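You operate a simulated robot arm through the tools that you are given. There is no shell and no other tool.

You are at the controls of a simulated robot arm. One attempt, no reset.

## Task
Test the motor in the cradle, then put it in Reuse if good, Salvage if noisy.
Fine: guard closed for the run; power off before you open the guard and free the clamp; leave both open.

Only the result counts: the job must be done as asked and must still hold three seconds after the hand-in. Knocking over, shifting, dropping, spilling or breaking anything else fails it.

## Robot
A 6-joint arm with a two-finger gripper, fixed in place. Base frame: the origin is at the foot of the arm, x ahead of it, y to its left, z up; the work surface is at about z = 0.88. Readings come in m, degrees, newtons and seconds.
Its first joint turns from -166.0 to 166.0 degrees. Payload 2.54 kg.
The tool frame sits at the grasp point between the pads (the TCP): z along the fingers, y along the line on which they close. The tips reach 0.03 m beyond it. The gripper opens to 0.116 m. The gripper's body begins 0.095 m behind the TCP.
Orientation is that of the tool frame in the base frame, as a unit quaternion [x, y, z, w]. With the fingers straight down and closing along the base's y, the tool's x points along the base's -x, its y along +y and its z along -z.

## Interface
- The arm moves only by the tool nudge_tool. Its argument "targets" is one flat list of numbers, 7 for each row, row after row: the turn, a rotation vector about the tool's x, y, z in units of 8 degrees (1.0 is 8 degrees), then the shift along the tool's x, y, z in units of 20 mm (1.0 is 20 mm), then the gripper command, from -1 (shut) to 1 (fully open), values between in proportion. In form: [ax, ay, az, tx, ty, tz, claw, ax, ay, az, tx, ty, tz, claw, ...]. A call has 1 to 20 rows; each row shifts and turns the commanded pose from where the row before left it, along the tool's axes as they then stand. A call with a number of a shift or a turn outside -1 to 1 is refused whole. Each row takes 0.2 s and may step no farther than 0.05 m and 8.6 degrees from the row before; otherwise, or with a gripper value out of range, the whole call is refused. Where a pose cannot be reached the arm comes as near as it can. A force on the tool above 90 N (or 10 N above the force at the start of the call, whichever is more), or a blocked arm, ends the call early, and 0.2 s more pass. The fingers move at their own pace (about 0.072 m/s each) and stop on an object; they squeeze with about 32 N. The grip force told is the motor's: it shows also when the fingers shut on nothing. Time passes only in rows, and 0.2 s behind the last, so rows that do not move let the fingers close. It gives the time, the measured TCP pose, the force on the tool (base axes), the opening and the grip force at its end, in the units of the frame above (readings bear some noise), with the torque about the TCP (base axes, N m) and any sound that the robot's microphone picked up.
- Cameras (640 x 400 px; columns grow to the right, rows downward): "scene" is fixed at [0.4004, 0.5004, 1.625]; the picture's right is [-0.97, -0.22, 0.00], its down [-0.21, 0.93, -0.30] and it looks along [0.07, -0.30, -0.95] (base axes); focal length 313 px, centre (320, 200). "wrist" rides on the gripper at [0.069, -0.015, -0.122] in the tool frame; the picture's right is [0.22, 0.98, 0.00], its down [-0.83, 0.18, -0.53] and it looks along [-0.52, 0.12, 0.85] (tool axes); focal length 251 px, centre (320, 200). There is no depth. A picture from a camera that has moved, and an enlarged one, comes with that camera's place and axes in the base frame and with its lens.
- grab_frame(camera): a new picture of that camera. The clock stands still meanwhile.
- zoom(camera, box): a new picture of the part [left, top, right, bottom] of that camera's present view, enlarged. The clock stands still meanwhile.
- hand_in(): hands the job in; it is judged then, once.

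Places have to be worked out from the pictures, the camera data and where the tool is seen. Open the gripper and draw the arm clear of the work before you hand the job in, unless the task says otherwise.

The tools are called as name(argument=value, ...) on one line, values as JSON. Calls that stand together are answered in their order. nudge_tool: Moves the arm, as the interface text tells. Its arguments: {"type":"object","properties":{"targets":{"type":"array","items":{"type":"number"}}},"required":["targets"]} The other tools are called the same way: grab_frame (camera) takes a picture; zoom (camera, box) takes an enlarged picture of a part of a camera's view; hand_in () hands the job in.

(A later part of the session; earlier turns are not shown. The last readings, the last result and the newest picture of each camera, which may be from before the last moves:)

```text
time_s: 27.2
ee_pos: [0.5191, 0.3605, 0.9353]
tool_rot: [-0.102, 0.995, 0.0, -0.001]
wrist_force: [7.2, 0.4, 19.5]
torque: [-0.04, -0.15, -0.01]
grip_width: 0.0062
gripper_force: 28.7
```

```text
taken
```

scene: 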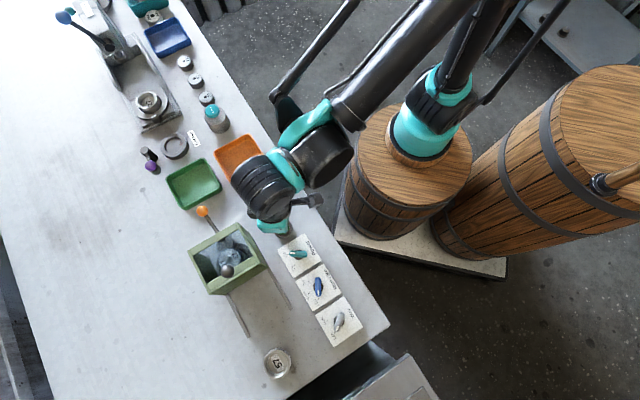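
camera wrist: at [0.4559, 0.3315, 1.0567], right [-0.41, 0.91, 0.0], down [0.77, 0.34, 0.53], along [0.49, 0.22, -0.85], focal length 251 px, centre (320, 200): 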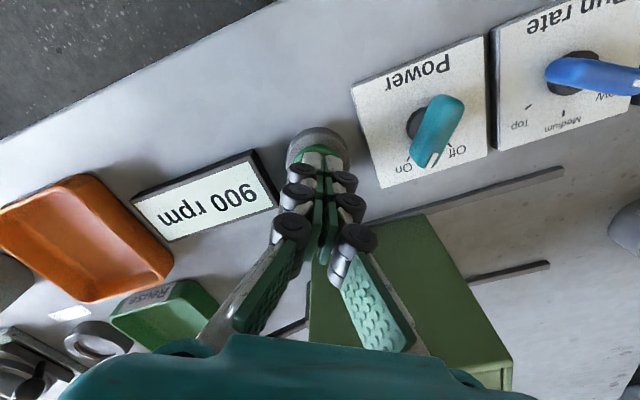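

The display reads 900 rpm, so the motor is running. I'll keep holding and listen longer.

nudge_tool(targets=[0, 0, 0, 0, 0, 0, -1, 0, 0, 0, 0, 0, 0, -1, 0, 0, 0, 0, 0, 0, -1, 0, 0, 0, 0, 0, 0, -1, 0, 0, 0, 0, 0, 0, -1, 0, 0, 0, 0, 0, 0, -1, 0, 0, 0, 0, 0, 0, -1, 0, 0, 0, 0, 0, 0, -1, 0, 0, 0, 0, 0, 0, -1, 0, 0, 0, 0, 0, 0, -1])

zoom(camera="wrist", box=[120, 120, 376, 280])

```text
time_s: 29.4
ee_pos: [0.5193, 0.3605, 0.9353]
tool_rot: [-0.101, 0.995, 0.001, 0.0]
wrist_force: [-3.1, -3.8, 16.1]
torque: [-0.16, 0.23, 0.05]
grip_width: 0.0061
gripper_force: 28.4
```

```text
2.50 times, centred on (248, 200) of wrist
camera zoom: at [0.4557, 0.3316, 1.0568], right [-0.41, 0.91, 0.0], down [0.77, 0.34, 0.53], along [0.49, 0.22, -0.85], focal length 629 px, centre (500, 200)
```

zoom: 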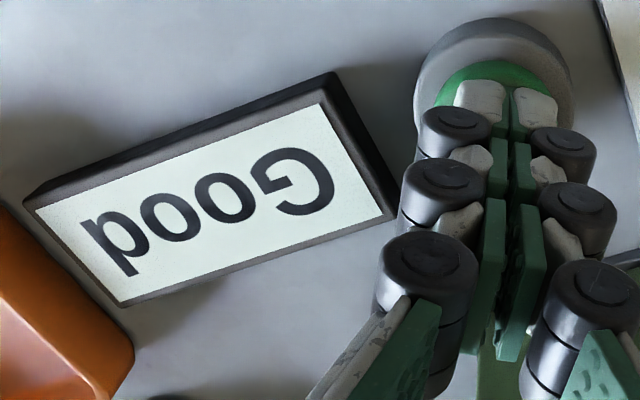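

The display says "Good", so this motor goes to Reuse (green tray). I'll release the button by rising, then check the Power knob before turning it off.

nudge_tool(targets=[0, 0, 0, 0, 0, -0.5, -1, 0, 0, 0, 0, 0, -0.9, -1, 0, 0, 0, 0, 0, -0.9, -1, 0, 0, 0, 0, 0, -0.9, -1])

grab_frame(camera="wrist")

zoom(camera="scene", box=[262, 225, 342, 275])

```text
time_s: 30.4
ee_pos: [0.5217, 0.364, 0.9985]
tool_rot: [-0.101, 0.995, 0.0, 0.0]
wrist_force: [0.6, -0.6, 0.1]
torque: [-0.04, 0.01, 0.02]
grip_width: 0.0001
gripper_force: 28.7
```

```text
taken
camera wrist: at [0.4571, 0.334, 1.1203], right [-0.41, 0.91, 0.0], down [0.77, 0.34, 0.53], along [0.49, 0.22, -0.85], focal length 251 px, centre (320, 200)
```

wrist: 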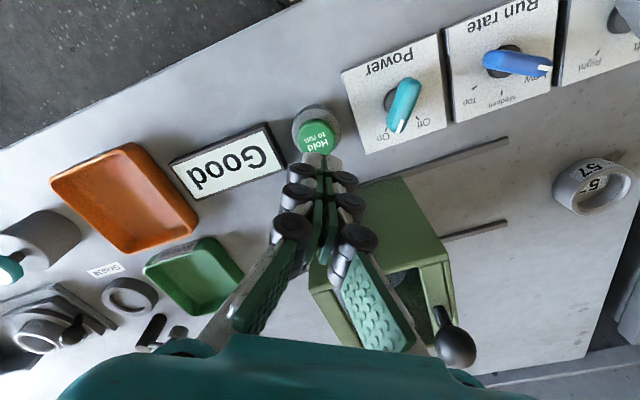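

```text
8.00 times, centred on (302, 250) of scene
camera zoom: at [0.4004, 0.5004, 1.625], right [-0.97, -0.22, 0.0], down [-0.21, 0.93, -0.3], along [0.07, -0.3, -0.95], focal length 2506 px, centre (464, -200)
```

zoom: 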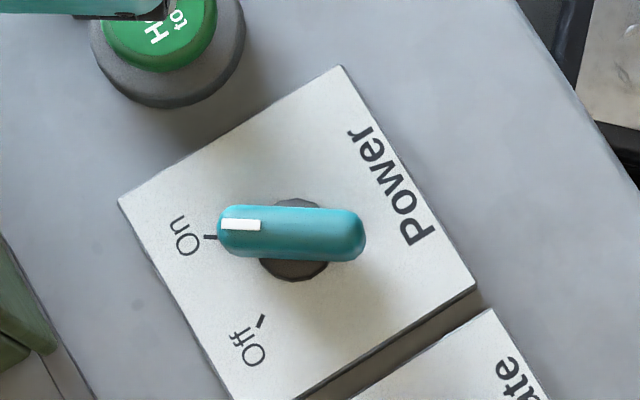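

In the scene view the knob points at On and the screen still shows "Good". I'll move back above the knob with the fingers open to turn power off.

nudge_tool(targets=[0, 0, 0, 0.5375, 0.771, 0, -0.25, 0, 0, 0, 0.5375, 0.771, 0, -0.25, 0, 0, 0, 0.5375, 0.771, 0, -0.25, 0, 0, 0, 0.5375, 0.771, 0, -0.25, 0, 0, 0, 0, 0, 0.9, -0.25, 0, 0, 0, 0, 0, 0.9, -0.25])

zoom(camera="wrist", box=[240, 120, 400, 220])

```text
time_s: 31.8
ee_pos: [0.467, 0.4106, 0.9624]
tool_rot: [-0.101, 0.995, 0.0, -0.001]
wrist_force: [0.5, 0.2, -0.4]
torque: [0.01, 0.01, 0.01]
grip_width: 0.0433
gripper_force: 0.0
```

```text
4.00 times, centred on (320, 170) of wrist
camera zoom: at [0.4029, 0.3821, 1.0837], right [-0.41, 0.91, 0.0], down [0.77, 0.34, 0.53], along [0.49, 0.22, -0.85], focal length 1006 px, centre (320, 320)
```

zoom: 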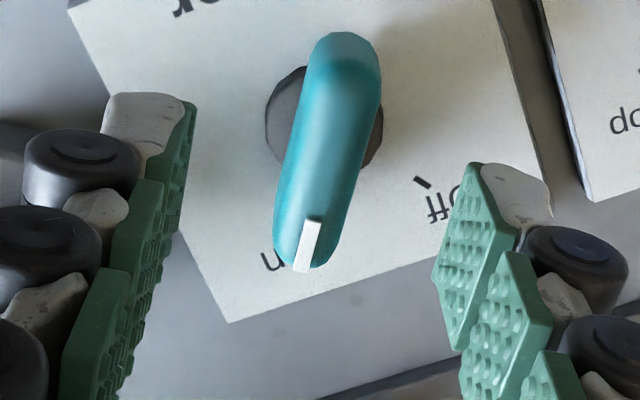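

The bar is between the fingers, about 2 mm off. I'll correct, descend the remaining 39 mm and grip it.

nudge_tool(targets=[0, 0, 0, -0.1, 0.05, 0.95, -0.25, 0, 0, 0, 0, 0, 0.95, -0.25, 0, 0, 0, 0, 0, 0, -1, 0, 0, 0, 0, 0, 0, -1, 0, 0, 0, 0, 0, 0, -1])

zoom(camera="wrist", box=[240, 120, 400, 220])

```text
time_s: 33.0
ee_pos: [0.4677, 0.4139, 0.9214]
tool_rot: [-0.101, 0.995, 0.0, 0.001]
wrist_force: [-2.5, -1.6, -10.7]
torque: [-0.04, -0.12, -0.04]
grip_width: 0.0124
gripper_force: 39.6
```

```text
4.00 times, centred on (320, 170) of wrist
camera zoom: at [0.4044, 0.3842, 1.0439], right [-0.41, 0.91, 0.0], down [0.77, 0.34, 0.53], along [0.49, 0.22, -0.85], focal length 1006 px, centre (320, 320)
```

zoom: 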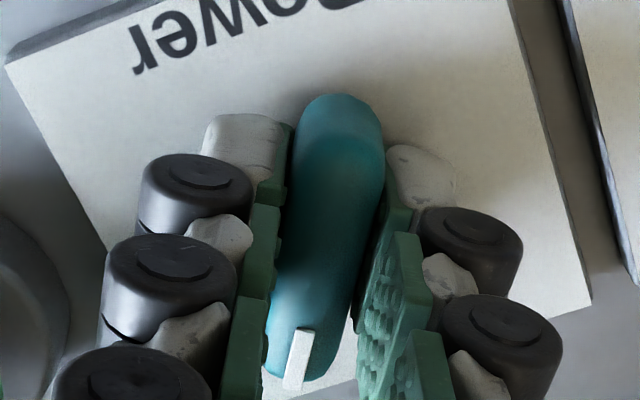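

Gripped with little side force. I'll turn it back counter-clockwise, the first 39°.

nudge_tool(targets=[0, 0, -0.98, 0, 0, 0, -1, 0, 0, -0.98, 0, 0, 0, -1, 0, 0, -0.98, 0, 0, 0, -1, 0, 0, -0.98, 0, 0, 0, -1, 0, 0, -0.98, 0, 0, 0, -1])

```text
time_s: 34.2
ee_pos: [0.4707, 0.4135, 0.9252]
tool_rot: [-0.429, 0.903, -0.002, 0.001]
wrist_force: [6.2, -33.1, -24.0]
torque: [-0.89, -0.09, -0.04]
grip_width: 0.0126
gripper_force: 39.3
```

Turning smoothly; a 2 mm correction for the side force, then the remaining 31° to Off.

nudge_tool(targets=[0, 0, 0, 0.07, -0.075, 0, -1, 0, 0, -0.98, 0, 0, 0, -1, 0, 0, -0.98, 0, 0, 0, -1, 0, 0, -0.98, 0, 0, 0, -1, 0, 0, -0.98, 0, 0, 0, -1])

zoom(camera="wrist", box=[160, 60, 480, 260])

grab_frame(camera="scene")

```text
time_s: 35.4
ee_pos: [0.4696, 0.4143, 0.9247]
tool_rot: [-0.659, 0.752, 0.0, 0.0]
wrist_force: [16.9, -7.5, 1.9]
torque: [-0.14, -0.46, -1.05]
grip_width: 0.0131
gripper_force: 39.5
```

```text
2.00 times, centred on (320, 160) of wrist
camera zoom: at [0.4761, 0.3426, 1.047], right [-1.0, -0.08, 0.0], down [-0.07, 0.84, 0.53], along [-0.04, 0.53, -0.84], focal length 503 px, centre (320, 280)
```

zoom: 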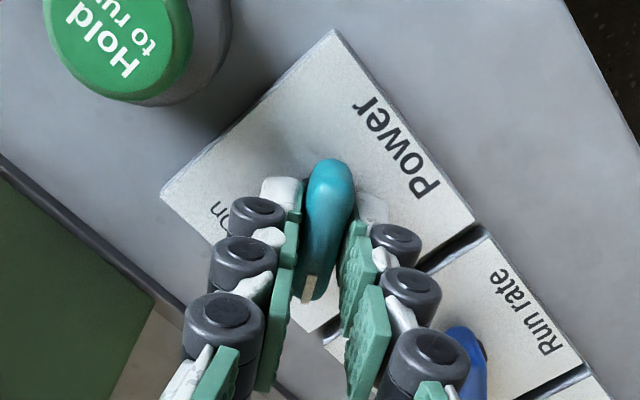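

```text
taken
```

scene: 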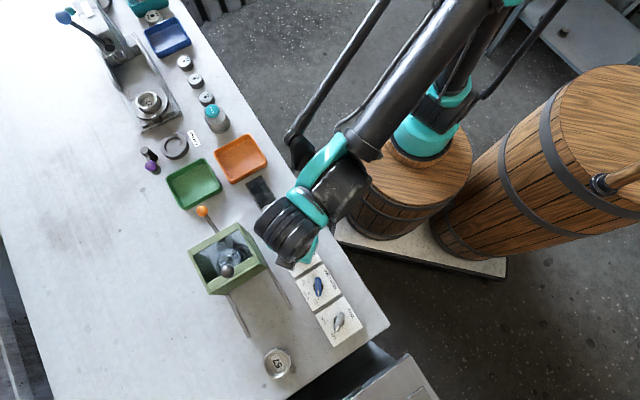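

The screen went dark: Power is off (and the torque shows the stop). I'll release the knob, rise, and confirm.

nudge_tool(targets=[0, 0, 0, 0, 0, 0, -0.25, 0, 0, 0, 0, 0, 0, -0.25, 0, 0, 0, 0, 0, 0, -0.25, 0, 0, 0, 0, 0, -1, -0.25, 0, 0, 0, 0, 0, -1, -0.25, 0, 0, 0, 0, 0, -1, -0.25, 0, 0, 0, 0, 0, -1, -0.25, 0, 0, 0, 0, 0, -1, -0.25, 0, 0, 0, 0, 0, -1, -0.25, 0, 0, 0, 0, 0, -1, -0.25, 0, 0, 0, 0, 0, -1, -0.25, 0, 0, 0, 0, 0, -1, -0.25, 0, 0, 0, 0, 0, -1, -0.25])

grab_frame(camera="wrist")

zoom(camera="wrist", box=[240, 30, 400, 130])

```text
time_s: 38.2
ee_pos: [0.467, 0.4144, 1.1269]
tool_rot: [-0.658, 0.753, 0.0, 0.0]
wrist_force: [-0.7, 0.7, -0.7]
torque: [-0.02, 0.01, 0.0]
grip_width: 0.0434
gripper_force: 0.0
```

```text
taken
camera wrist: at [0.4738, 0.3437, 1.2482], right [-1.0, -0.08, 0.0], down [-0.07, 0.84, 0.53], along [-0.04, 0.53, -0.85], focal length 251 px, centre (320, 200)
```

wrist: 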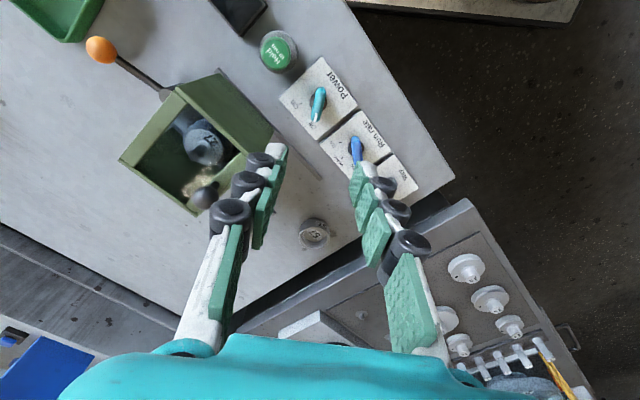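

```text
4.00 times, centred on (320, 80) of wrist
camera zoom: at [0.4738, 0.3437, 1.2482], right [-1.0, -0.08, 0.0], down [-0.07, 0.84, 0.53], along [-0.04, 0.53, -0.85], focal length 1006 px, centre (320, 680)
```

zoom: 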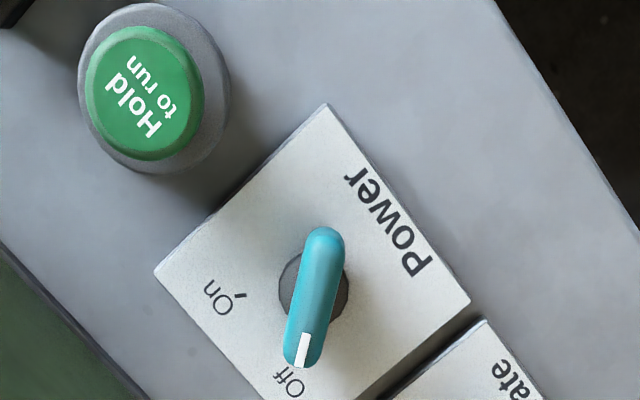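

Power is confirmed Off. Now back to the guard handle at about (0.577, 0.485): rotate to the rail orientation and move above it.

nudge_tool(targets=[0, 0, 0.932, 0, 0, 0, -0.1, 0, 0, 0.932, 0, 0, 0, -0.1, 0, 0, 0.932, 0, 0, 0, -0.1, 0, 0, 0.932, 0, 0, 0, -0.1, 0, 0, 0.932, 0, 0, 0, -0.1, 0, 0, 0, -0.907, -0.194, 0, -0.1, 0, 0, 0, -0.907, -0.194, 0, -0.1, 0, 0, 0, -0.907, -0.194, 0, -0.1, 0, 0, 0, -0.907, -0.194, 0, -0.1, 0, 0, 0, -0.907, -0.194, 0, -0.1, 0, 0, 0, -0.907, -0.194, 0, -0.1, 0, 0, 0, -0.907, -0.194, 0, -0.1])

grab_frame(camera="wrist")

```text
time_s: 40.8
ee_pos: [0.577, 0.4839, 1.1256]
tool_rot: [-0.382, 0.924, 0.0, 0.0]
wrist_force: [0.1, 0.0, 0.3]
torque: [0.02, -0.02, -0.02]
grip_width: 0.0523
gripper_force: 0.1
```

```text
taken
camera wrist: at [0.5396, 0.423, 1.2458], right [-0.84, 0.54, 0.0], down [0.46, 0.71, 0.53], along [0.29, 0.45, -0.85], focal length 251 px, centre (320, 200)
```

wrist: 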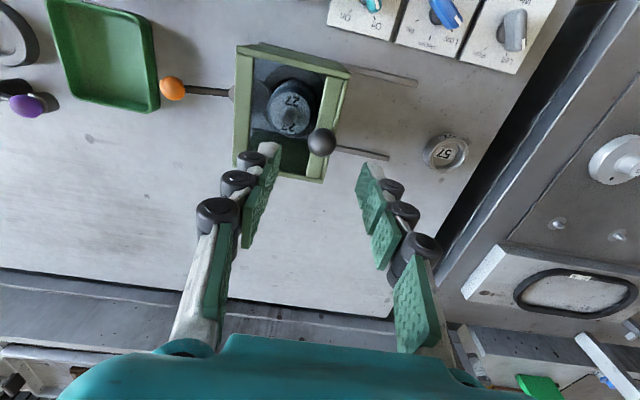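

The ball is directly below. I'll descend 81 mm and close on it.

nudge_tool(targets=[0, 0, 0, 0, 0, 0.81, -0.1, 0, 0, 0, 0, 0, 0.81, -0.1, 0, 0, 0, 0, 0, 0.81, -0.1, 0, 0, 0, 0, 0, 0.81, -0.1, 0, 0, 0, 0, 0, 0.81, -0.1, 0, 0, 0, 0, 0, 0, -1, 0, 0, 0, 0, 0, 0, -1, 0, 0, 0, 0, 0, 0, -1])

grab_frame(camera="wrist")

```text
time_s: 42.6
ee_pos: [0.5764, 0.4863, 1.0446]
tool_rot: [-0.383, 0.924, 0.0, 0.001]
wrist_force: [-16.9, 13.8, -8.0]
torque: [0.32, 0.17, 0.14]
grip_width: 0.0243
gripper_force: 44.8
```

```text
taken
camera wrist: at [0.5381, 0.4251, 1.1654], right [-0.84, 0.54, 0.0], down [0.46, 0.71, 0.53], along [0.29, 0.45, -0.85], focal length 251 px, centre (320, 200)
```

wrist: 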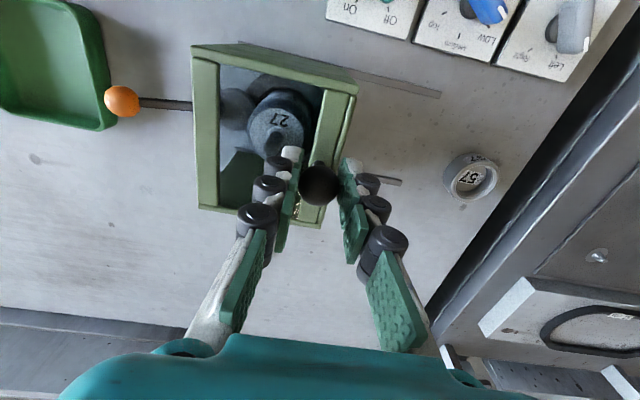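

Gripped. Now I pull the guard back along the rails, 95 mm first.

nudge_tool(targets=[0, 0, 0, 0, 0.5, 0, -1, 0, 0, 0, 0, 0.5, 0, -1, 0, 0, 0, 0, 0.5, 0, -1, 0, 0, 0, 0, 0.5, 0, -1, 0, 0, 0, 0, 0.5, 0, -1, 0, 0, 0, -0.04, 0.5, 0, -1, 0, 0, 0, 0, 0.5, 0, -1, 0, 0, 0, -0.04, 0.5, 0, -1, 0, 0, 0, 0, 0.5, 0, -1, 0, 0, 0, 0, 0.25, 0, -1])

grab_frame(camera="wrist")

```text
time_s: 44.8
ee_pos: [0.5117, 0.5512, 1.0456]
tool_rot: [-0.382, 0.924, 0.0, 0.001]
wrist_force: [-6.3, -6.8, 17.9]
torque: [-0.44, 0.44, -0.03]
grip_width: 0.0245
gripper_force: 44.6
```

```text
taken
camera wrist: at [0.4742, 0.4915, 1.167], right [-0.84, 0.54, 0.0], down [0.46, 0.71, 0.54], along [0.29, 0.45, -0.84], focal length 251 px, centre (320, 200)
```

wrist: 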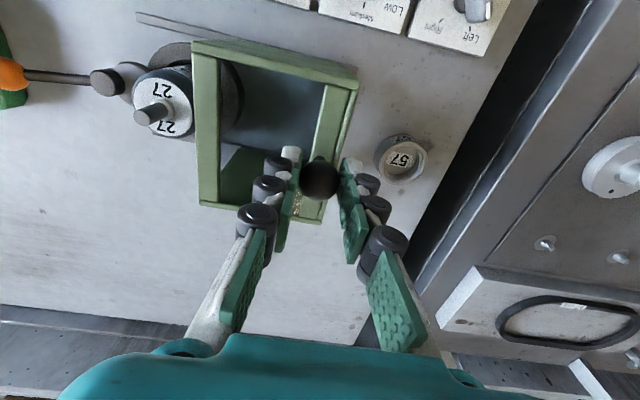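

About 8 mm remains to the original open position. Small steps to the open stop.

nudge_tool(targets=[0, 0, 0, 0, 0.15, 0, -1, 0, 0, 0, 0, 0.15, 0, -1, 0, 0, 0, 0, 0.15, 0, -1, 0, 0, 0, 0, 0.05, 0, -1])

```text
time_s: 45.8
ee_pos: [0.5065, 0.5584, 1.0452]
tool_rot: [-0.381, 0.924, -0.001, 0.001]
wrist_force: [15.6, -8.7, 38.2]
torque: [-0.11, -0.4, -0.05]
grip_width: 0.0246
gripper_force: 44.9
```

The handle is back at its original open position and pushing back (stop). Release and rise.

nudge_tool(targets=[0, 0, 0, 0, -0.08, 0, -1, 0, 0, 0, 0, 0, 0, -0.1, 0, 0, 0, 0, 0, 0, -0.1, 0, 0, 0, 0, 0, 0, -0.1, 0, 0, 0, 0, 0, -0.9, -0.1, 0, 0, 0, 0, 0, -0.9, -0.1, 0, 0, 0, 0, 0, -0.9, -0.1, 0, 0, 0, 0, 0, -0.9, -0.1, 0, 0, 0, 0, 0, -0.9, -0.1])

grab_frame(camera="wrist")

```text
time_s: 47.8
ee_pos: [0.5049, 0.5593, 1.1363]
tool_rot: [-0.382, 0.924, -0.001, 0.0]
wrist_force: [0.4, 0.4, -0.4]
torque: [0.04, -0.01, 0.01]
grip_width: 0.0521
gripper_force: 0.0
```

```text
taken
camera wrist: at [0.468, 0.4993, 1.2576], right [-0.84, 0.54, 0.0], down [0.46, 0.71, 0.53], along [0.29, 0.45, -0.85], focal length 251 px, centre (320, 200)
```

wrist: 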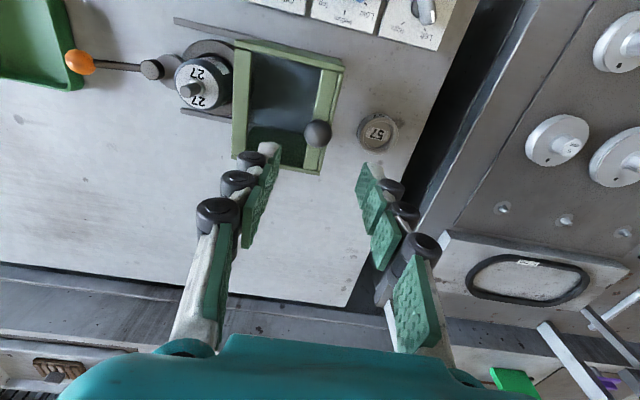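

The guard is open again, at its original place. Next is the clamp lever: orange ball at about (0.7055, 0.371, 0.933), hub at about (0.652, 0.4175). I'll travel above the ball.

nudge_tool(targets=[0, 0, 0, -0.032, -0.981, 0, 0, 0, 0, 0, -0.032, -0.981, 0, 0, 0, 0, 0, -0.032, -0.981, 0, 0, 0, 0, 0, -0.032, -0.981, 0, 0, 0, 0, 0, -0.032, -0.981, 0, 0, 0, 0, 0, -0.032, -0.981, 0, 0, 0, 0, 0, -0.032, -0.981, 0, 0, 0, 0, 0, -0.032, -0.981, 0, 0, 0, 0, 0, -0.032, -0.981, 0, 0, 0, 0, 0, -0.032, -0.981, 0, 0, 0, 0, 0, -0.032, -0.981, 0, 0, 0, 0, 0, -0.032, -0.981, 0, 0, 0, 0, 0, -0.032, -0.981, 0, 0, 0, 0, 0, -0.032, -0.981, 0, 0])

nudge_tool(targets=[0, 0, 0.973, 0, 0, 0, 0, 0, 0, 0.973, 0, 0, 0, 0, 0, 0, 0.973, 0, 0, 0, 0, 0, 0, 0.973, 0, 0, 0, 0, 0, 0, 0.973, 0, 0, 0, 0, 0, 0, 0.973, 0, 0, 0, 0, 0, 0, 0.973, 0, 0, 0, 0, 0, 0, 0.973, 0, 0, 0, 0, 0, 0, 0.973, 0, 0, 0, 0, 0, 0, 0.973, 0, 0, 0, 0, 0, 0, 0.973, 0, 0, 0, 0])

grab_frame(camera="wrist")

grab_frame(camera="scene")

```text
time_s: 50.8
ee_pos: [0.7051, 0.3696, 1.1352]
tool_rot: [-0.382, 0.924, 0.0, 0.0]
wrist_force: [-0.9, 0.7, 0.3]
torque: [-0.05, 0.02, 0.06]
grip_width: 0.058
gripper_force: 0.0
```

```text
time_s: 53.2
ee_pos: [0.7056, 0.3692, 1.1347]
tool_rot: [0.348, 0.937, 0.0, -0.001]
wrist_force: [-0.6, -0.2, -0.3]
torque: [-0.03, 0.02, 0.03]
grip_width: 0.0579
gripper_force: 0.1
```

```text
taken
camera wrist: at [0.6442, 0.4027, 1.2559], right [0.48, 0.88, 0.0], down [0.74, -0.4, 0.53], along [0.47, -0.25, -0.85], focal length 251 px, centre (320, 200)
```

wrist: 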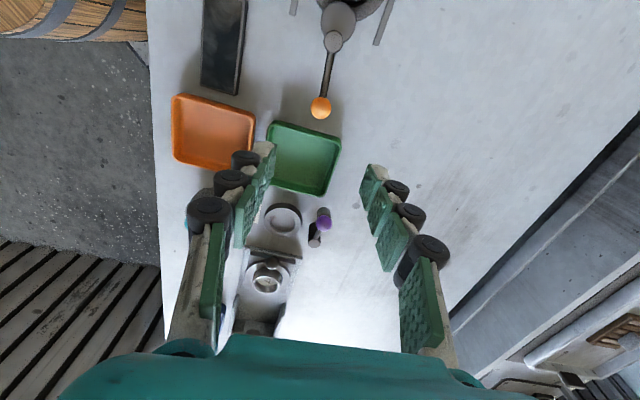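

```text
taken
```

scene: 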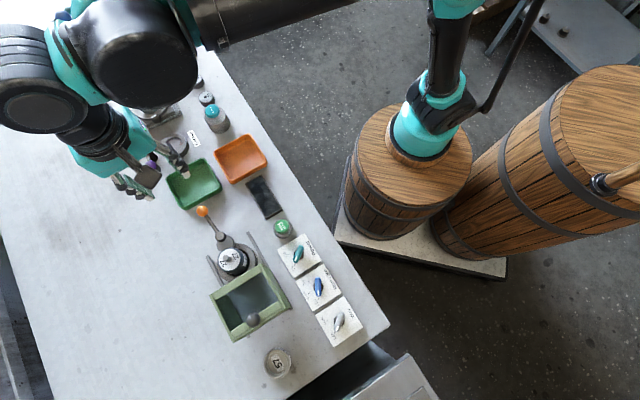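

The ball is right beneath the tool. Let me zoom on the clamp from this angle to see the lever direction and cam.

zoom(camera="wrist", box=[260, 0, 420, 130])

zoom(camera="scene", box=[192, 200, 272, 280])

```text
3.08 times, centred on (340, 65) of wrist
camera zoom: at [0.6442, 0.4027, 1.2559], right [0.48, 0.88, 0.0], down [0.74, -0.4, 0.53], along [0.47, -0.25, -0.85], focal length 774 px, centre (258, 615)
```

zoom: 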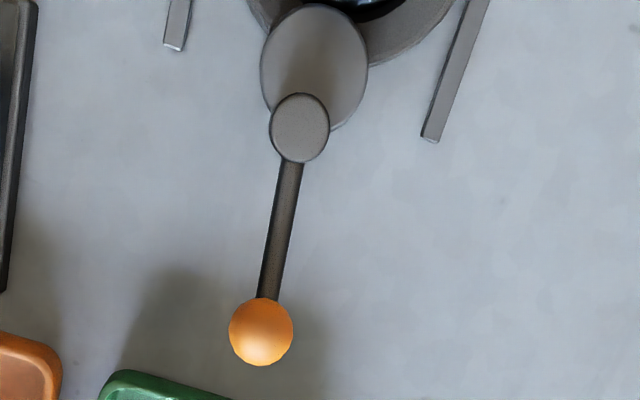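

```text
5.00 times, centred on (232, 240) of scene
camera zoom: at [0.4004, 0.5004, 1.625], right [-0.97, -0.22, 0.0], down [-0.21, 0.93, -0.3], along [0.07, -0.3, -0.95], focal length 1567 px, centre (760, 0)
```

zoom: 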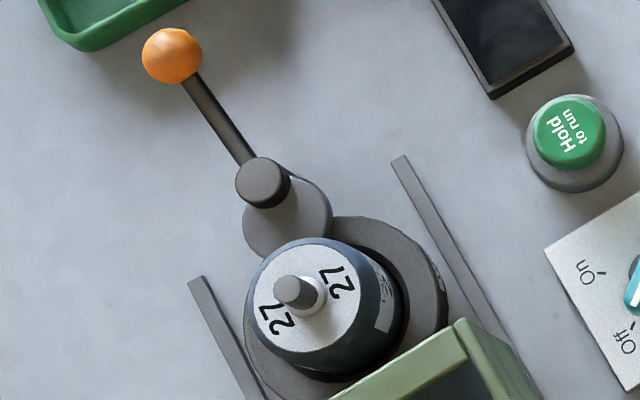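

Consistent: ball (0.7065, 0.373), hub (0.651, 0.418), cam pressed toward the motor — clamped. I'll descend around the ball, fingers either side in the swing direction.

nudge_tool(targets=[0, 0, 0, 0.065, 0.17, 0.99, 0, 0, 0, 0, 0, 0, 0.99, 0, 0, 0, 0, 0, 0, 0.99, 0, 0, 0, 0, 0, 0, 0.99, 0, 0, 0, 0, 0, 0, 0.99, 0, 0, 0, 0, 0, 0, 0.99, 0, 0, 0, 0, 0, 0, 0.99, 0, 0, 0, 0, 0, 0, 0.99, 0, 0, 0, 0, 0, 0, 0.99, 0, 0, 0, 0, 0, 0, 0.8, 0])

grab_frame(camera="wrist")

zoom(camera="wrist", box=[240, 120, 400, 220])

```text
time_s: 55.4
ee_pos: [0.7048, 0.371, 0.9411]
tool_rot: [0.347, 0.938, 0.0, 0.0]
wrist_force: [0.1, -0.6, 0.2]
torque: [0.03, 0.01, 0.01]
grip_width: 0.0581
gripper_force: 0.1
```

```text
taken
camera wrist: at [0.644, 0.4039, 1.062], right [0.47, 0.88, 0.0], down [0.74, -0.4, 0.53], along [0.47, -0.25, -0.85], focal length 251 px, centre (320, 200)
```

wrist: 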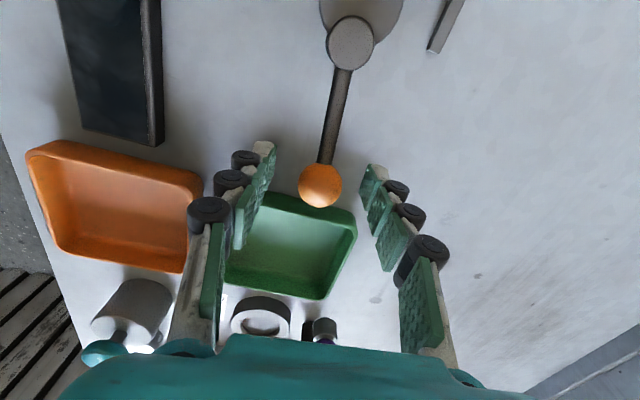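

```text
4.00 times, centred on (320, 170) of wrist
camera zoom: at [0.644, 0.4039, 1.062], right [0.47, 0.88, 0.0], down [0.74, -0.4, 0.53], along [0.47, -0.25, -0.85], focal length 1006 px, centre (320, 320)
```

zoom: 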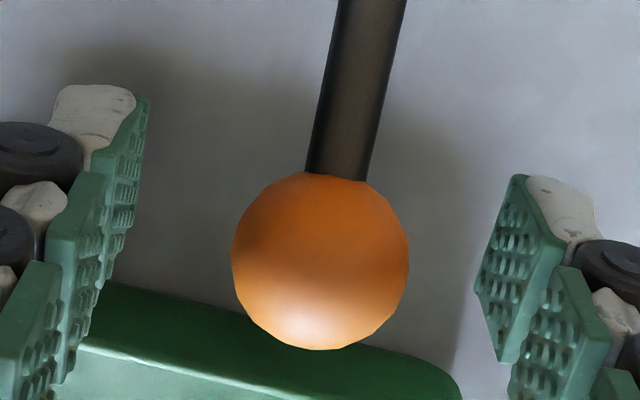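

The ball is nicely centred between the fingers at about z = 0.934. Closing on it.

nudge_tool(targets=[0, 0, 0, 0, 0, 0.2, 0, 0, 0, 0, 0, 0, 0, -1, 0, 0, 0, 0, 0, 0, -1, 0, 0, 0, 0, 0, 0, -1])

```text
time_s: 56.4
ee_pos: [0.7065, 0.3723, 0.9353]
tool_rot: [0.347, 0.938, 0.0, 0.0]
wrist_force: [0.0, -0.6, -5.2]
torque: [-0.06, -0.09, 0.02]
grip_width: 0.024
gripper_force: 45.5
```

Gripped on the ball (24 mm). I'll try swinging the lever counter-clockwise (seen from above) about the hub, gently: first ~12°, watching the force.

nudge_tool(targets=[0, 0, -0.5, 0, 0.248, 0, -1, 0, 0, -0.5, 0, 0.248, 0, -1, 0, 0, -0.5, 0, 0.248, 0, -1])

```text
time_s: 57.2
ee_pos: [0.7148, 0.3855, 0.9361]
tool_rot: [0.247, 0.969, 0.001, 0.0]
wrist_force: [-4.2, -0.1, 10.8]
torque: [0.12, 0.49, 0.1]
grip_width: 0.0241
gripper_force: 45.0
```

The lever moves freely this way. Continue the arc another 36°.

nudge_tool(targets=[0, 0, -0.75, 0, 0.372, 0, -1, 0, 0, -0.75, 0, 0.372, 0, -1, 0, 0, -0.75, 0, 0.372, 0, -1, 0, 0, -0.75, 0, 0.372, 0, -1, 0, 0, -0.75, 0, 0.372, 0, -1, 0, 0, -0.75, 0, 0.372, 0, -1])

grab_frame(camera="wrist")

grab_frame(camera="scene")

```text
time_s: 58.6
ee_pos: [0.7244, 0.4275, 0.9358]
tool_rot: [-0.065, 0.998, 0.001, 0.0]
wrist_force: [-38.3, -5.3, -15.5]
torque: [0.01, 0.08, 0.0]
grip_width: 0.0244
gripper_force: 44.8
```

```text
taken
camera wrist: at [0.6586, 0.4026, 1.0575], right [-0.34, 0.94, 0.0], down [0.8, 0.29, 0.53], along [0.5, 0.18, -0.85], focal length 251 px, centre (320, 200)
```

wrist: 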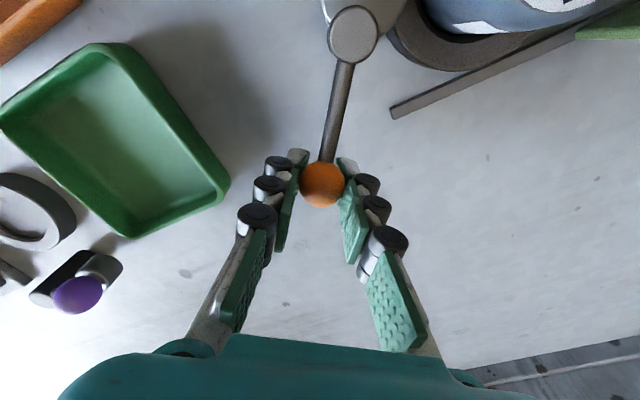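

```text
taken
```

scene: 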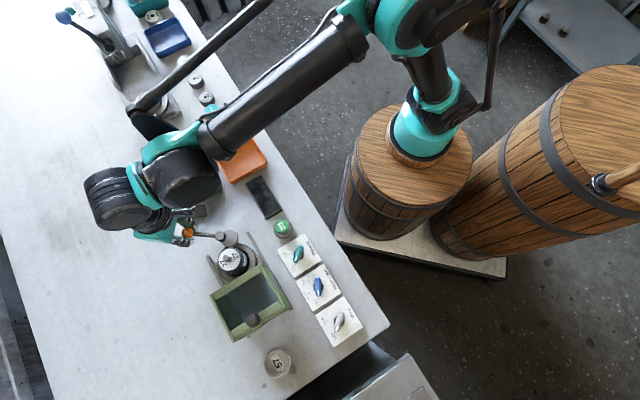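

Swung ~48°; the ball is pulling inward, so the arc radius is slightly too large. I'll shift 3.5 mm toward the hub and continue with a slightly smaller arc.

nudge_tool(targets=[0, 0, 0, 0.17, 0, 0, -1, 0, 0, -0.75, 0, 0.365, 0, -1, 0, 0, -0.75, 0, 0.365, 0, -1, 0, 0, -0.75, 0, 0.365, 0, -1])

zoom(camera="scene", box=[192, 200, 272, 280])

```text
time_s: 59.6
ee_pos: [0.719, 0.4479, 0.9365]
tool_rot: [-0.22, 0.975, 0.0, 0.001]
wrist_force: [6.4, 7.3, 4.8]
torque: [0.22, -0.38, -0.37]
grip_width: 0.0241
gripper_force: 45.5
```

```text
5.00 times, centred on (232, 240) of scene
camera zoom: at [0.4004, 0.5004, 1.625], right [-0.97, -0.22, 0.0], down [-0.21, 0.93, -0.3], along [0.07, -0.3, -0.95], focal length 1567 px, centre (760, 0)
```

zoom: 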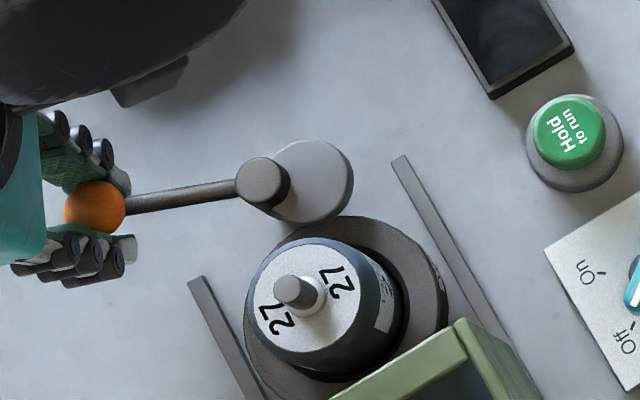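

The cam has clearly rotated away from the motor. I'll continue another 24° toward a full quarter turn, feeling for a stop.

nudge_tool(targets=[0, 0, -0.75, 0, 0.365, 0, -1, 0, 0, -0.75, 0, 0.365, 0, -1, 0, 0, -0.75, 0, 0.365, 0, -1])

```text
time_s: 60.4
ee_pos: [0.7087, 0.4644, 0.9337]
tool_rot: [-0.369, 0.93, -0.001, 0.0]
wrist_force: [12.7, -8.2, -10.4]
torque: [0.24, -0.3, -0.4]
grip_width: 0.0243
gripper_force: 44.9
```

Lever at about 39° (78° swung), with ~14 N resistance. A few more small steps to see whether it's a stop.

nudge_tool(targets=[0, 0, -0.5, 0, 0.24, 0, -1, 0, 0, -0.5, 0, 0.24, 0, -1])

```text
time_s: 61.0
ee_pos: [0.7061, 0.4656, 0.9345]
tool_rot: [-0.43, 0.903, -0.003, 0.0]
wrist_force: [36.3, -71.7, -18.2]
torque: [0.63, -0.26, -0.21]
grip_width: 0.0242
gripper_force: 44.7
```

That is the end stop (~80 N). I'll back off slightly, release the ball and rise.

nudge_tool(targets=[0, 0, 0.6, 0, -0.33, 0, -1, 0, 0, 0, 0, 0, 0, -1])

nudge_tool(targets=[0, 0, 0, 0, 0, 0, 0, 0, 0, 0, 0, 0, 0, 0, 0, 0, 0, 0, 0, 0, 0, 0, 0, 0, 0, 0, -0.9, 0, 0, 0, 0, 0, 0, -0.9, 0, 0, 0, 0, 0, 0, -0.9, 0, 0, 0, 0, 0, 0, -0.9, 0, 0, 0, 0, 0, 0, -0.9, 0, 0, 0, 0, 0, 0, -0.9, 0, 0, 0, 0, 0, 0, -0.9, 0, 0, 0, 0, 0, 0, -0.9, 0])

grab_frame(camera="wrist")

grab_frame(camera="scene")

```text
time_s: 61.6
ee_pos: [0.708, 0.4655, 0.9349]
tool_rot: [-0.393, 0.919, -0.002, 0.002]
wrist_force: [22.0, -57.3, -17.2]
torque: [-0.44, 0.51, 0.22]
grip_width: 0.0242
gripper_force: 45.3
```

```text
time_s: 64.0
ee_pos: [0.7043, 0.4704, 1.0801]
tool_rot: [-0.395, 0.919, 0.0, 0.0]
wrist_force: [-0.3, 0.0, -0.5]
torque: [0.03, -0.02, 0.02]
grip_width: 0.0579
gripper_force: 0.1
```

```text
taken
camera wrist: at [0.6675, 0.4092, 1.202], right [-0.86, 0.52, 0.0], down [0.44, 0.72, 0.53], along [0.28, 0.46, -0.85], focal length 251 px, centre (320, 200)
```

wrist: 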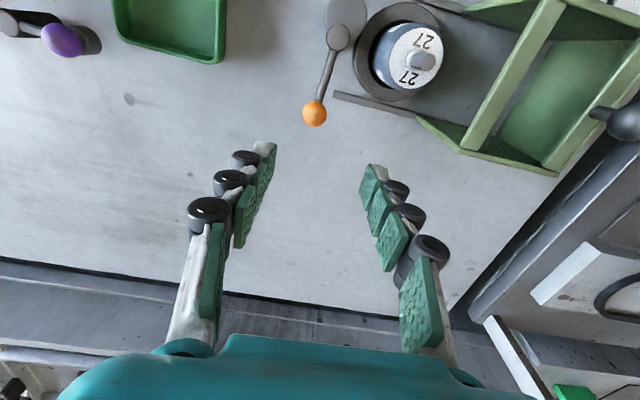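

```text
taken
```

scene: 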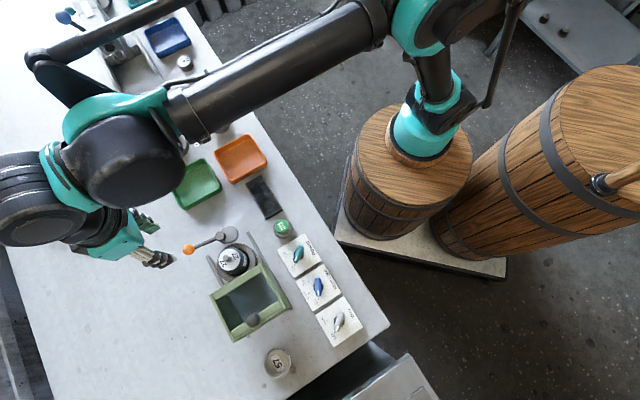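

The lever is at its open stop and the cam is off the motor. Now I'll turn the gripper so the fingers close across the rails (away from cam and guard) and move above the motor at about (0.605, 0.464).

nudge_tool(targets=[0, 0, 0.953, 0, 0, -0.17, 0.38, 0, 0, 0.953, 0, 0, -0.17, 0.38, 0, 0, 0.953, 0, 0, -0.17, 0.38, 0, 0, 0.953, 0, 0, -0.17, 0.38, 0, 0, 0.953, 0, 0, -0.17, 0.38, 0, 0, 0.953, 0, 0, -0.17, 0.38, 0, 0, 0.953, 0, 0, -0.17, 0.38, 0, 0, 0.953, 0, 0, -0.17, 0.38, 0, 0, 0.953, 0, 0, -0.17, 0.38, 0, 0, 0.953, 0, 0, -0.17, 0.38, 0, 0, 0.953, 0, 0, -0.17, 0.38, 0, 0, 0.953, 0, 0, -0.17, 0.38, 0, 0, 0, 0.821, -0.934, 0, 0.38, 0, 0, 0, 0.821, -0.934, 0, 0.38, 0, 0, 0, 0.821, -0.934, 0, 0.38, 0, 0, 0, 0.821, -0.934, 0, 0.38])

grab_frame(camera="wrist")

grab_frame(camera="scene")

```text
time_s: 67.4
ee_pos: [0.6063, 0.4636, 1.1228]
tool_rot: [0.383, 0.924, 0.0, 0.0]
wrist_force: [0.7, -0.4, -0.2]
torque: [0.03, 0.01, -0.02]
grip_width: 0.0802
gripper_force: 0.2
```

```text
taken
camera wrist: at [0.5464, 0.5011, 1.2447], right [0.54, 0.84, 0.0], down [0.71, -0.46, 0.53], along [0.45, -0.29, -0.85], focal length 251 px, centre (320, 200)
```

wrist: 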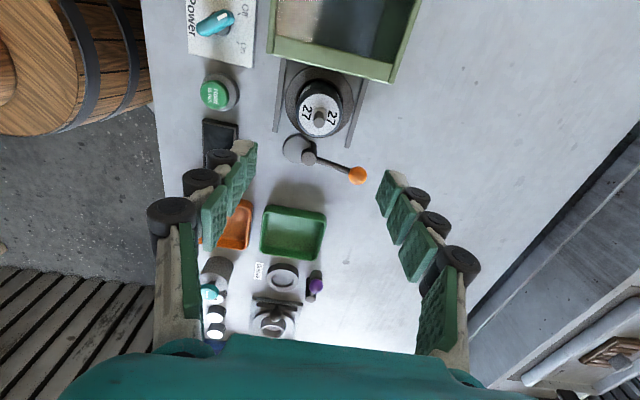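

```text
taken
```

scene: 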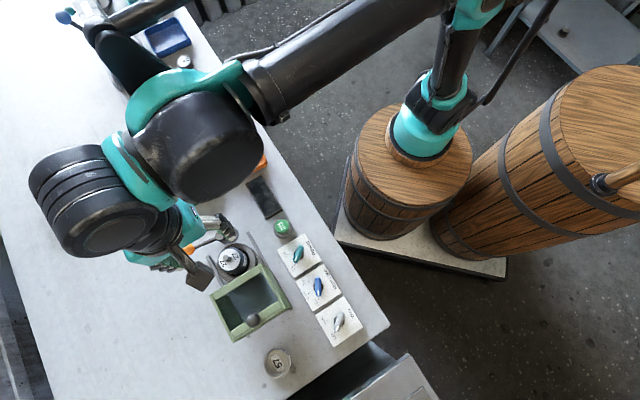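

zoom(camera="wrist", box=[256, 60, 400, 200])

zoom(camera="wrist", box=[230, 180, 358, 280])

```text
2.86 times, centred on (328, 130) of wrist
camera zoom: at [0.5464, 0.5011, 1.2447], right [0.54, 0.84, 0.0], down [0.71, -0.46, 0.53], along [0.45, -0.29, -0.85], focal length 718 px, centre (297, 400)
```

zoom: 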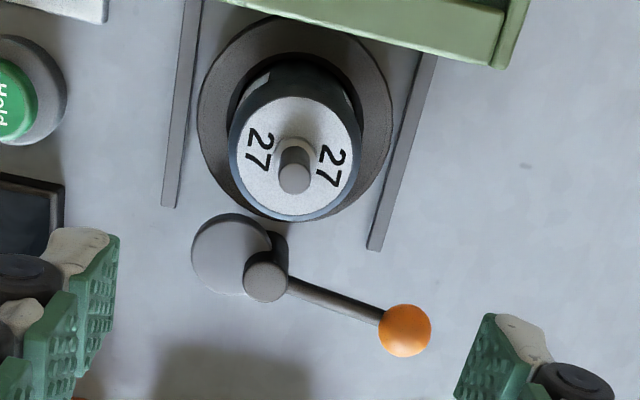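

```text
4.00 times, centred on (294, 230) of wrist
camera zoom: at [0.5464, 0.5011, 1.2447], right [0.54, 0.84, 0.0], down [0.71, -0.46, 0.53], along [0.45, -0.29, -0.85], focal length 1006 px, centre (424, 80)
```

zoom: 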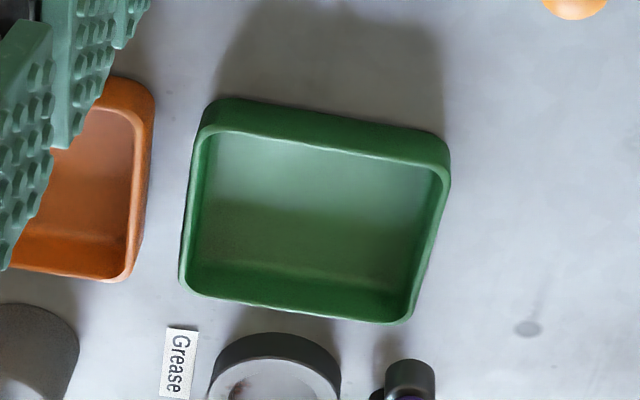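

The motor shaft is directly below the tool axis. I'll descend most of the way, then check.

nudge_tool(targets=[0, 0, 0, 0, 0, 0.98, 0.38, 0, 0, 0, 0, 0, 0.98, 0.38, 0, 0, 0, 0, 0, 0.98, 0.38, 0, 0, 0, 0, 0, 0.98, 0.38, 0, 0, 0, 0, 0, 0.98, 0.38, 0, 0, 0, 0, 0, 0.98, 0.38, 0, 0, 0, 0, 0, 0.98, 0.38])

grab_frame(camera="wrist")

```text
time_s: 69.0
ee_pos: [0.6073, 0.4629, 0.984]
tool_rot: [0.382, 0.924, -0.001, -0.001]
wrist_force: [-0.8, 0.2, 0.2]
torque: [0.05, 0.04, -0.03]
grip_width: 0.0799
gripper_force: 0.0
```

```text
taken
camera wrist: at [0.5474, 0.5013, 1.1054], right [0.54, 0.84, 0.0], down [0.71, -0.45, 0.53], along [0.45, -0.29, -0.85], focal length 251 px, centre (320, 200)
```

wrist: 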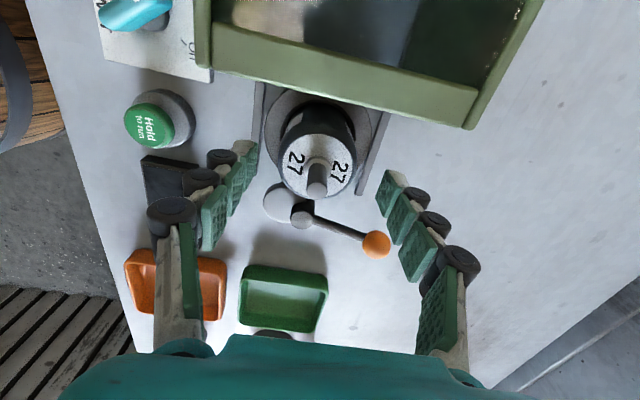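

The shaft is centred between the fingers. Descend the last 39 mm so that the pads hold the motor body, tips just above the cradle ring.

nudge_tool(targets=[0, 0, 0, 0, 0, 0.65, 0.38, 0, 0, 0, 0, 0, 0.65, 0.38, 0, 0, 0, 0, 0, 0.65, 0.38])

grab_frame(camera="wrist")

zoom(camera="wrist", box=[220, 100, 420, 225])

```text
time_s: 69.8
ee_pos: [0.6079, 0.4651, 0.9441]
tool_rot: [0.382, 0.924, -0.001, 0.0]
wrist_force: [0.5, 0.2, -0.4]
torque: [0.0, 0.0, 0.03]
grip_width: 0.08
gripper_force: 0.1
```

```text
taken
camera wrist: at [0.5478, 0.502, 1.0656], right [0.54, 0.84, 0.0], down [0.71, -0.45, 0.53], along [0.45, -0.29, -0.85], focal length 251 px, centre (320, 200)
```

wrist: 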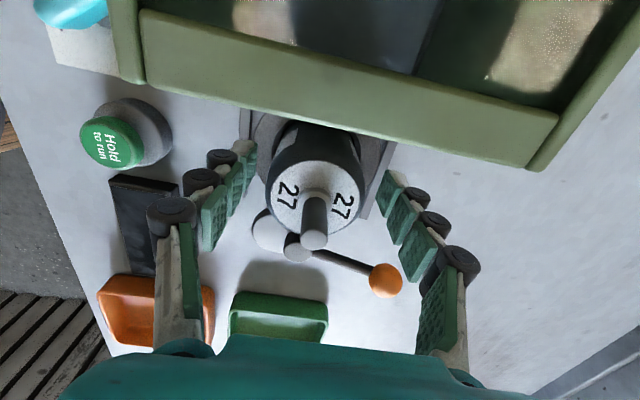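

```text
3.20 times, centred on (320, 162) of wrist
camera zoom: at [0.5478, 0.502, 1.0656], right [0.54, 0.84, 0.0], down [0.71, -0.45, 0.53], along [0.45, -0.29, -0.85], focal length 805 px, centre (320, 320)
```

zoom: 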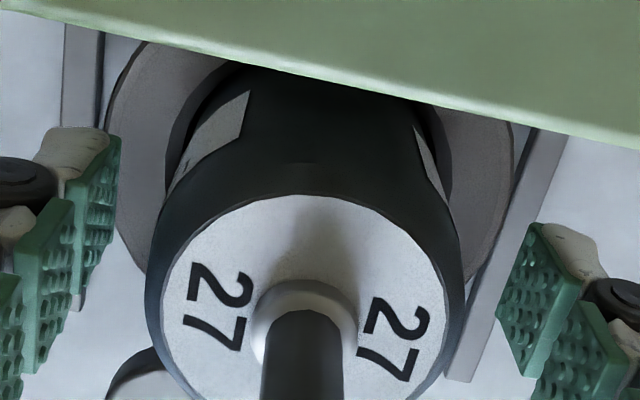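

The motor is about 2 mm to the left in the tool's closing direction; I'll correct this and close the gripper on the body.

nudge_tool(targets=[0, 0, 0, 0, -0.1, 0, 0.38, 0, 0, 0, 0, 0, 0, -1, 0, 0, 0, 0, 0, 0, -1, 0, 0, 0, 0, 0, 0, -1])

grab_frame(camera="wrist")

```text
time_s: 70.8
ee_pos: [0.606, 0.4626, 0.9443]
tool_rot: [0.381, 0.924, 0.001, 0.0]
wrist_force: [0.7, 0.7, 1.7]
torque: [0.03, 0.02, 0.01]
grip_width: 0.0529
gripper_force: 31.8
```

```text
taken
camera wrist: at [0.546, 0.4999, 1.066], right [0.54, 0.84, 0.0], down [0.71, -0.45, 0.53], along [0.45, -0.29, -0.85], focal length 251 px, centre (320, 200)
```

wrist: 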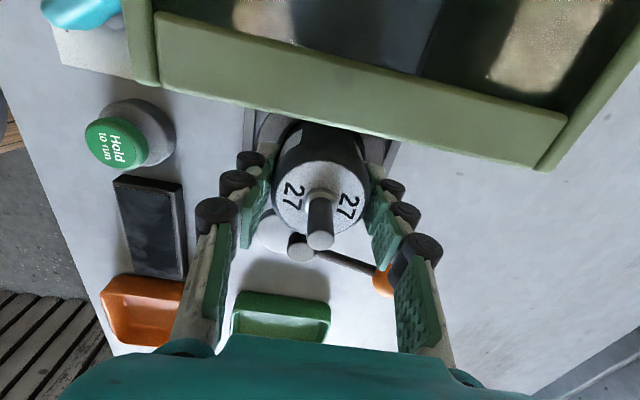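

Gripped at 53 mm with 32 N. Lifting slowly first to check it comes free.

nudge_tool(targets=[0, 0, 0, 0, 0, -0.25, -1, 0, 0, 0, 0, 0, -0.25, -1, 0, 0, 0, 0, 0, -0.25, -1, 0, 0, 0, 0, 0, -0.25, -1])

grab_frame(camera="wrist")

```text
time_s: 71.8
ee_pos: [0.6038, 0.4609, 0.9653]
tool_rot: [0.383, 0.924, 0.001, 0.0]
wrist_force: [3.1, 3.1, 2.3]
torque: [0.07, -0.06, -0.04]
grip_width: 0.0526
gripper_force: 31.7
```

```text
taken
camera wrist: at [0.5453, 0.4982, 1.0867], right [0.54, 0.84, 0.0], down [0.71, -0.45, 0.53], along [0.45, -0.29, -0.85], focal length 251 px, centre (320, 200)
```

wrist: 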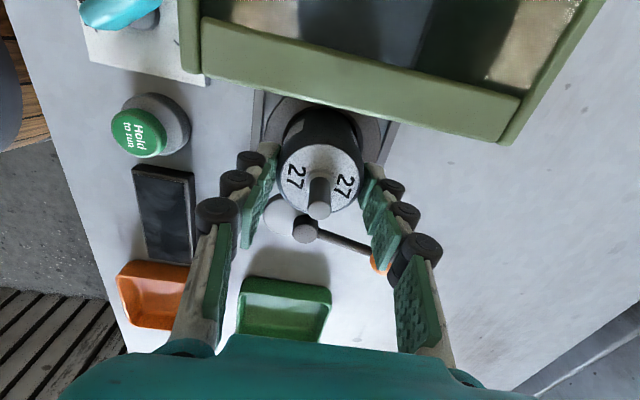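

The shaft tip still computes to z ≈ 0.984, so the motor did not rise with the gripper: the fingers slid up. Let me zoom to see why.

zoom(camera="wrist", box=[220, 90, 420, 290])

zoom(camera="wrist", box=[260, 90, 388, 170])

zoom(camera="scene", box=[176, 220, 288, 290])

```text
2.00 times, centred on (320, 190) of wrist
camera zoom: at [0.5453, 0.4982, 1.0867], right [0.54, 0.84, 0.0], down [0.71, -0.45, 0.53], along [0.45, -0.29, -0.85], focal length 503 px, centre (320, 220)
```

zoom: 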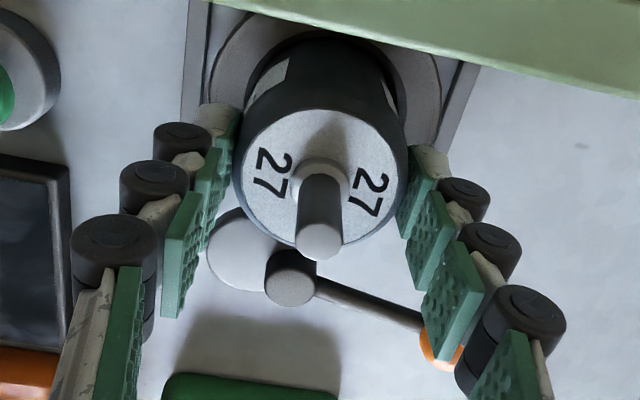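

```text
5.00 times, centred on (324, 130) of wrist
camera zoom: at [0.5453, 0.4982, 1.0867], right [0.54, 0.84, 0.0], down [0.71, -0.45, 0.53], along [0.45, -0.29, -0.85], focal length 1257 px, centre (300, 550)
```

zoom: 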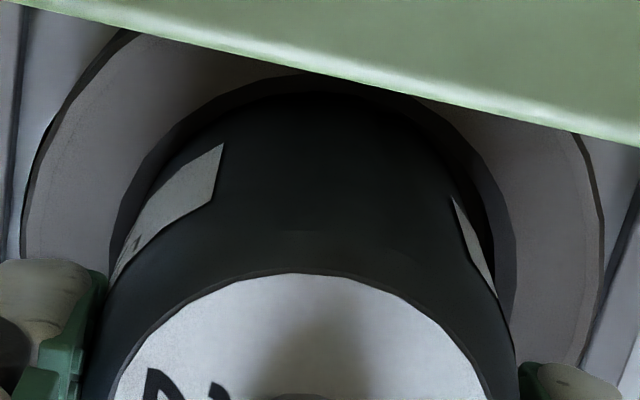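

```text
5.71 times, centred on (232, 255) of scene
camera zoom: at [0.4004, 0.5004, 1.625], right [-0.97, -0.22, 0.0], down [-0.21, 0.93, -0.3], along [0.07, -0.3, -0.95], focal length 1790 px, centre (823, -114)
```

zoom: 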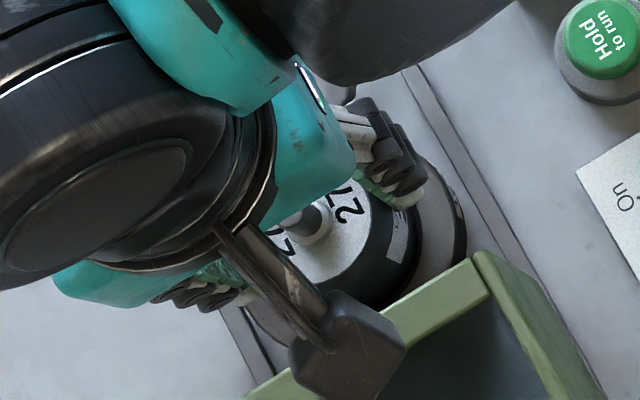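

The pads appear to touch the body, yet almost no force was felt. I'll test with a small 3 mm lift to read the friction right away.

nudge_tool(targets=[0, 0, 0, 0, 0, -0.15, -1])

zoom(camera="wrist", box=[220, 90, 420, 290])

```text
time_s: 72.2
ee_pos: [0.6039, 0.4618, 0.9674]
tool_rot: [0.382, 0.924, 0.0, 0.0]
wrist_force: [1.7, 0.6, -5.6]
torque: [0.06, -0.09, 0.01]
grip_width: 0.0529
gripper_force: 32.0
```

```text
2.00 times, centred on (320, 190) of wrist
camera zoom: at [0.5446, 0.4988, 1.0895], right [0.54, 0.84, 0.0], down [0.71, -0.45, 0.53], along [0.45, -0.29, -0.85], focal length 503 px, centre (320, 220)
```

zoom: 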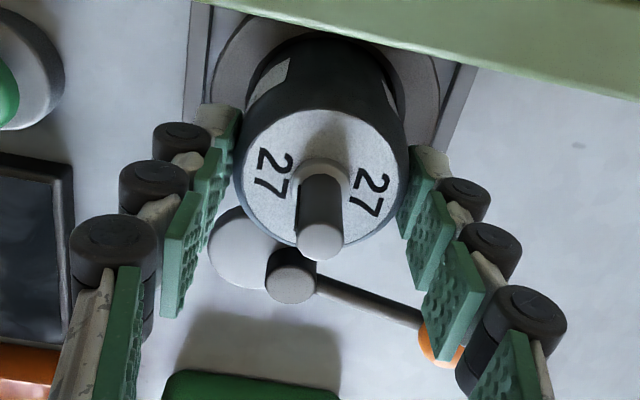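

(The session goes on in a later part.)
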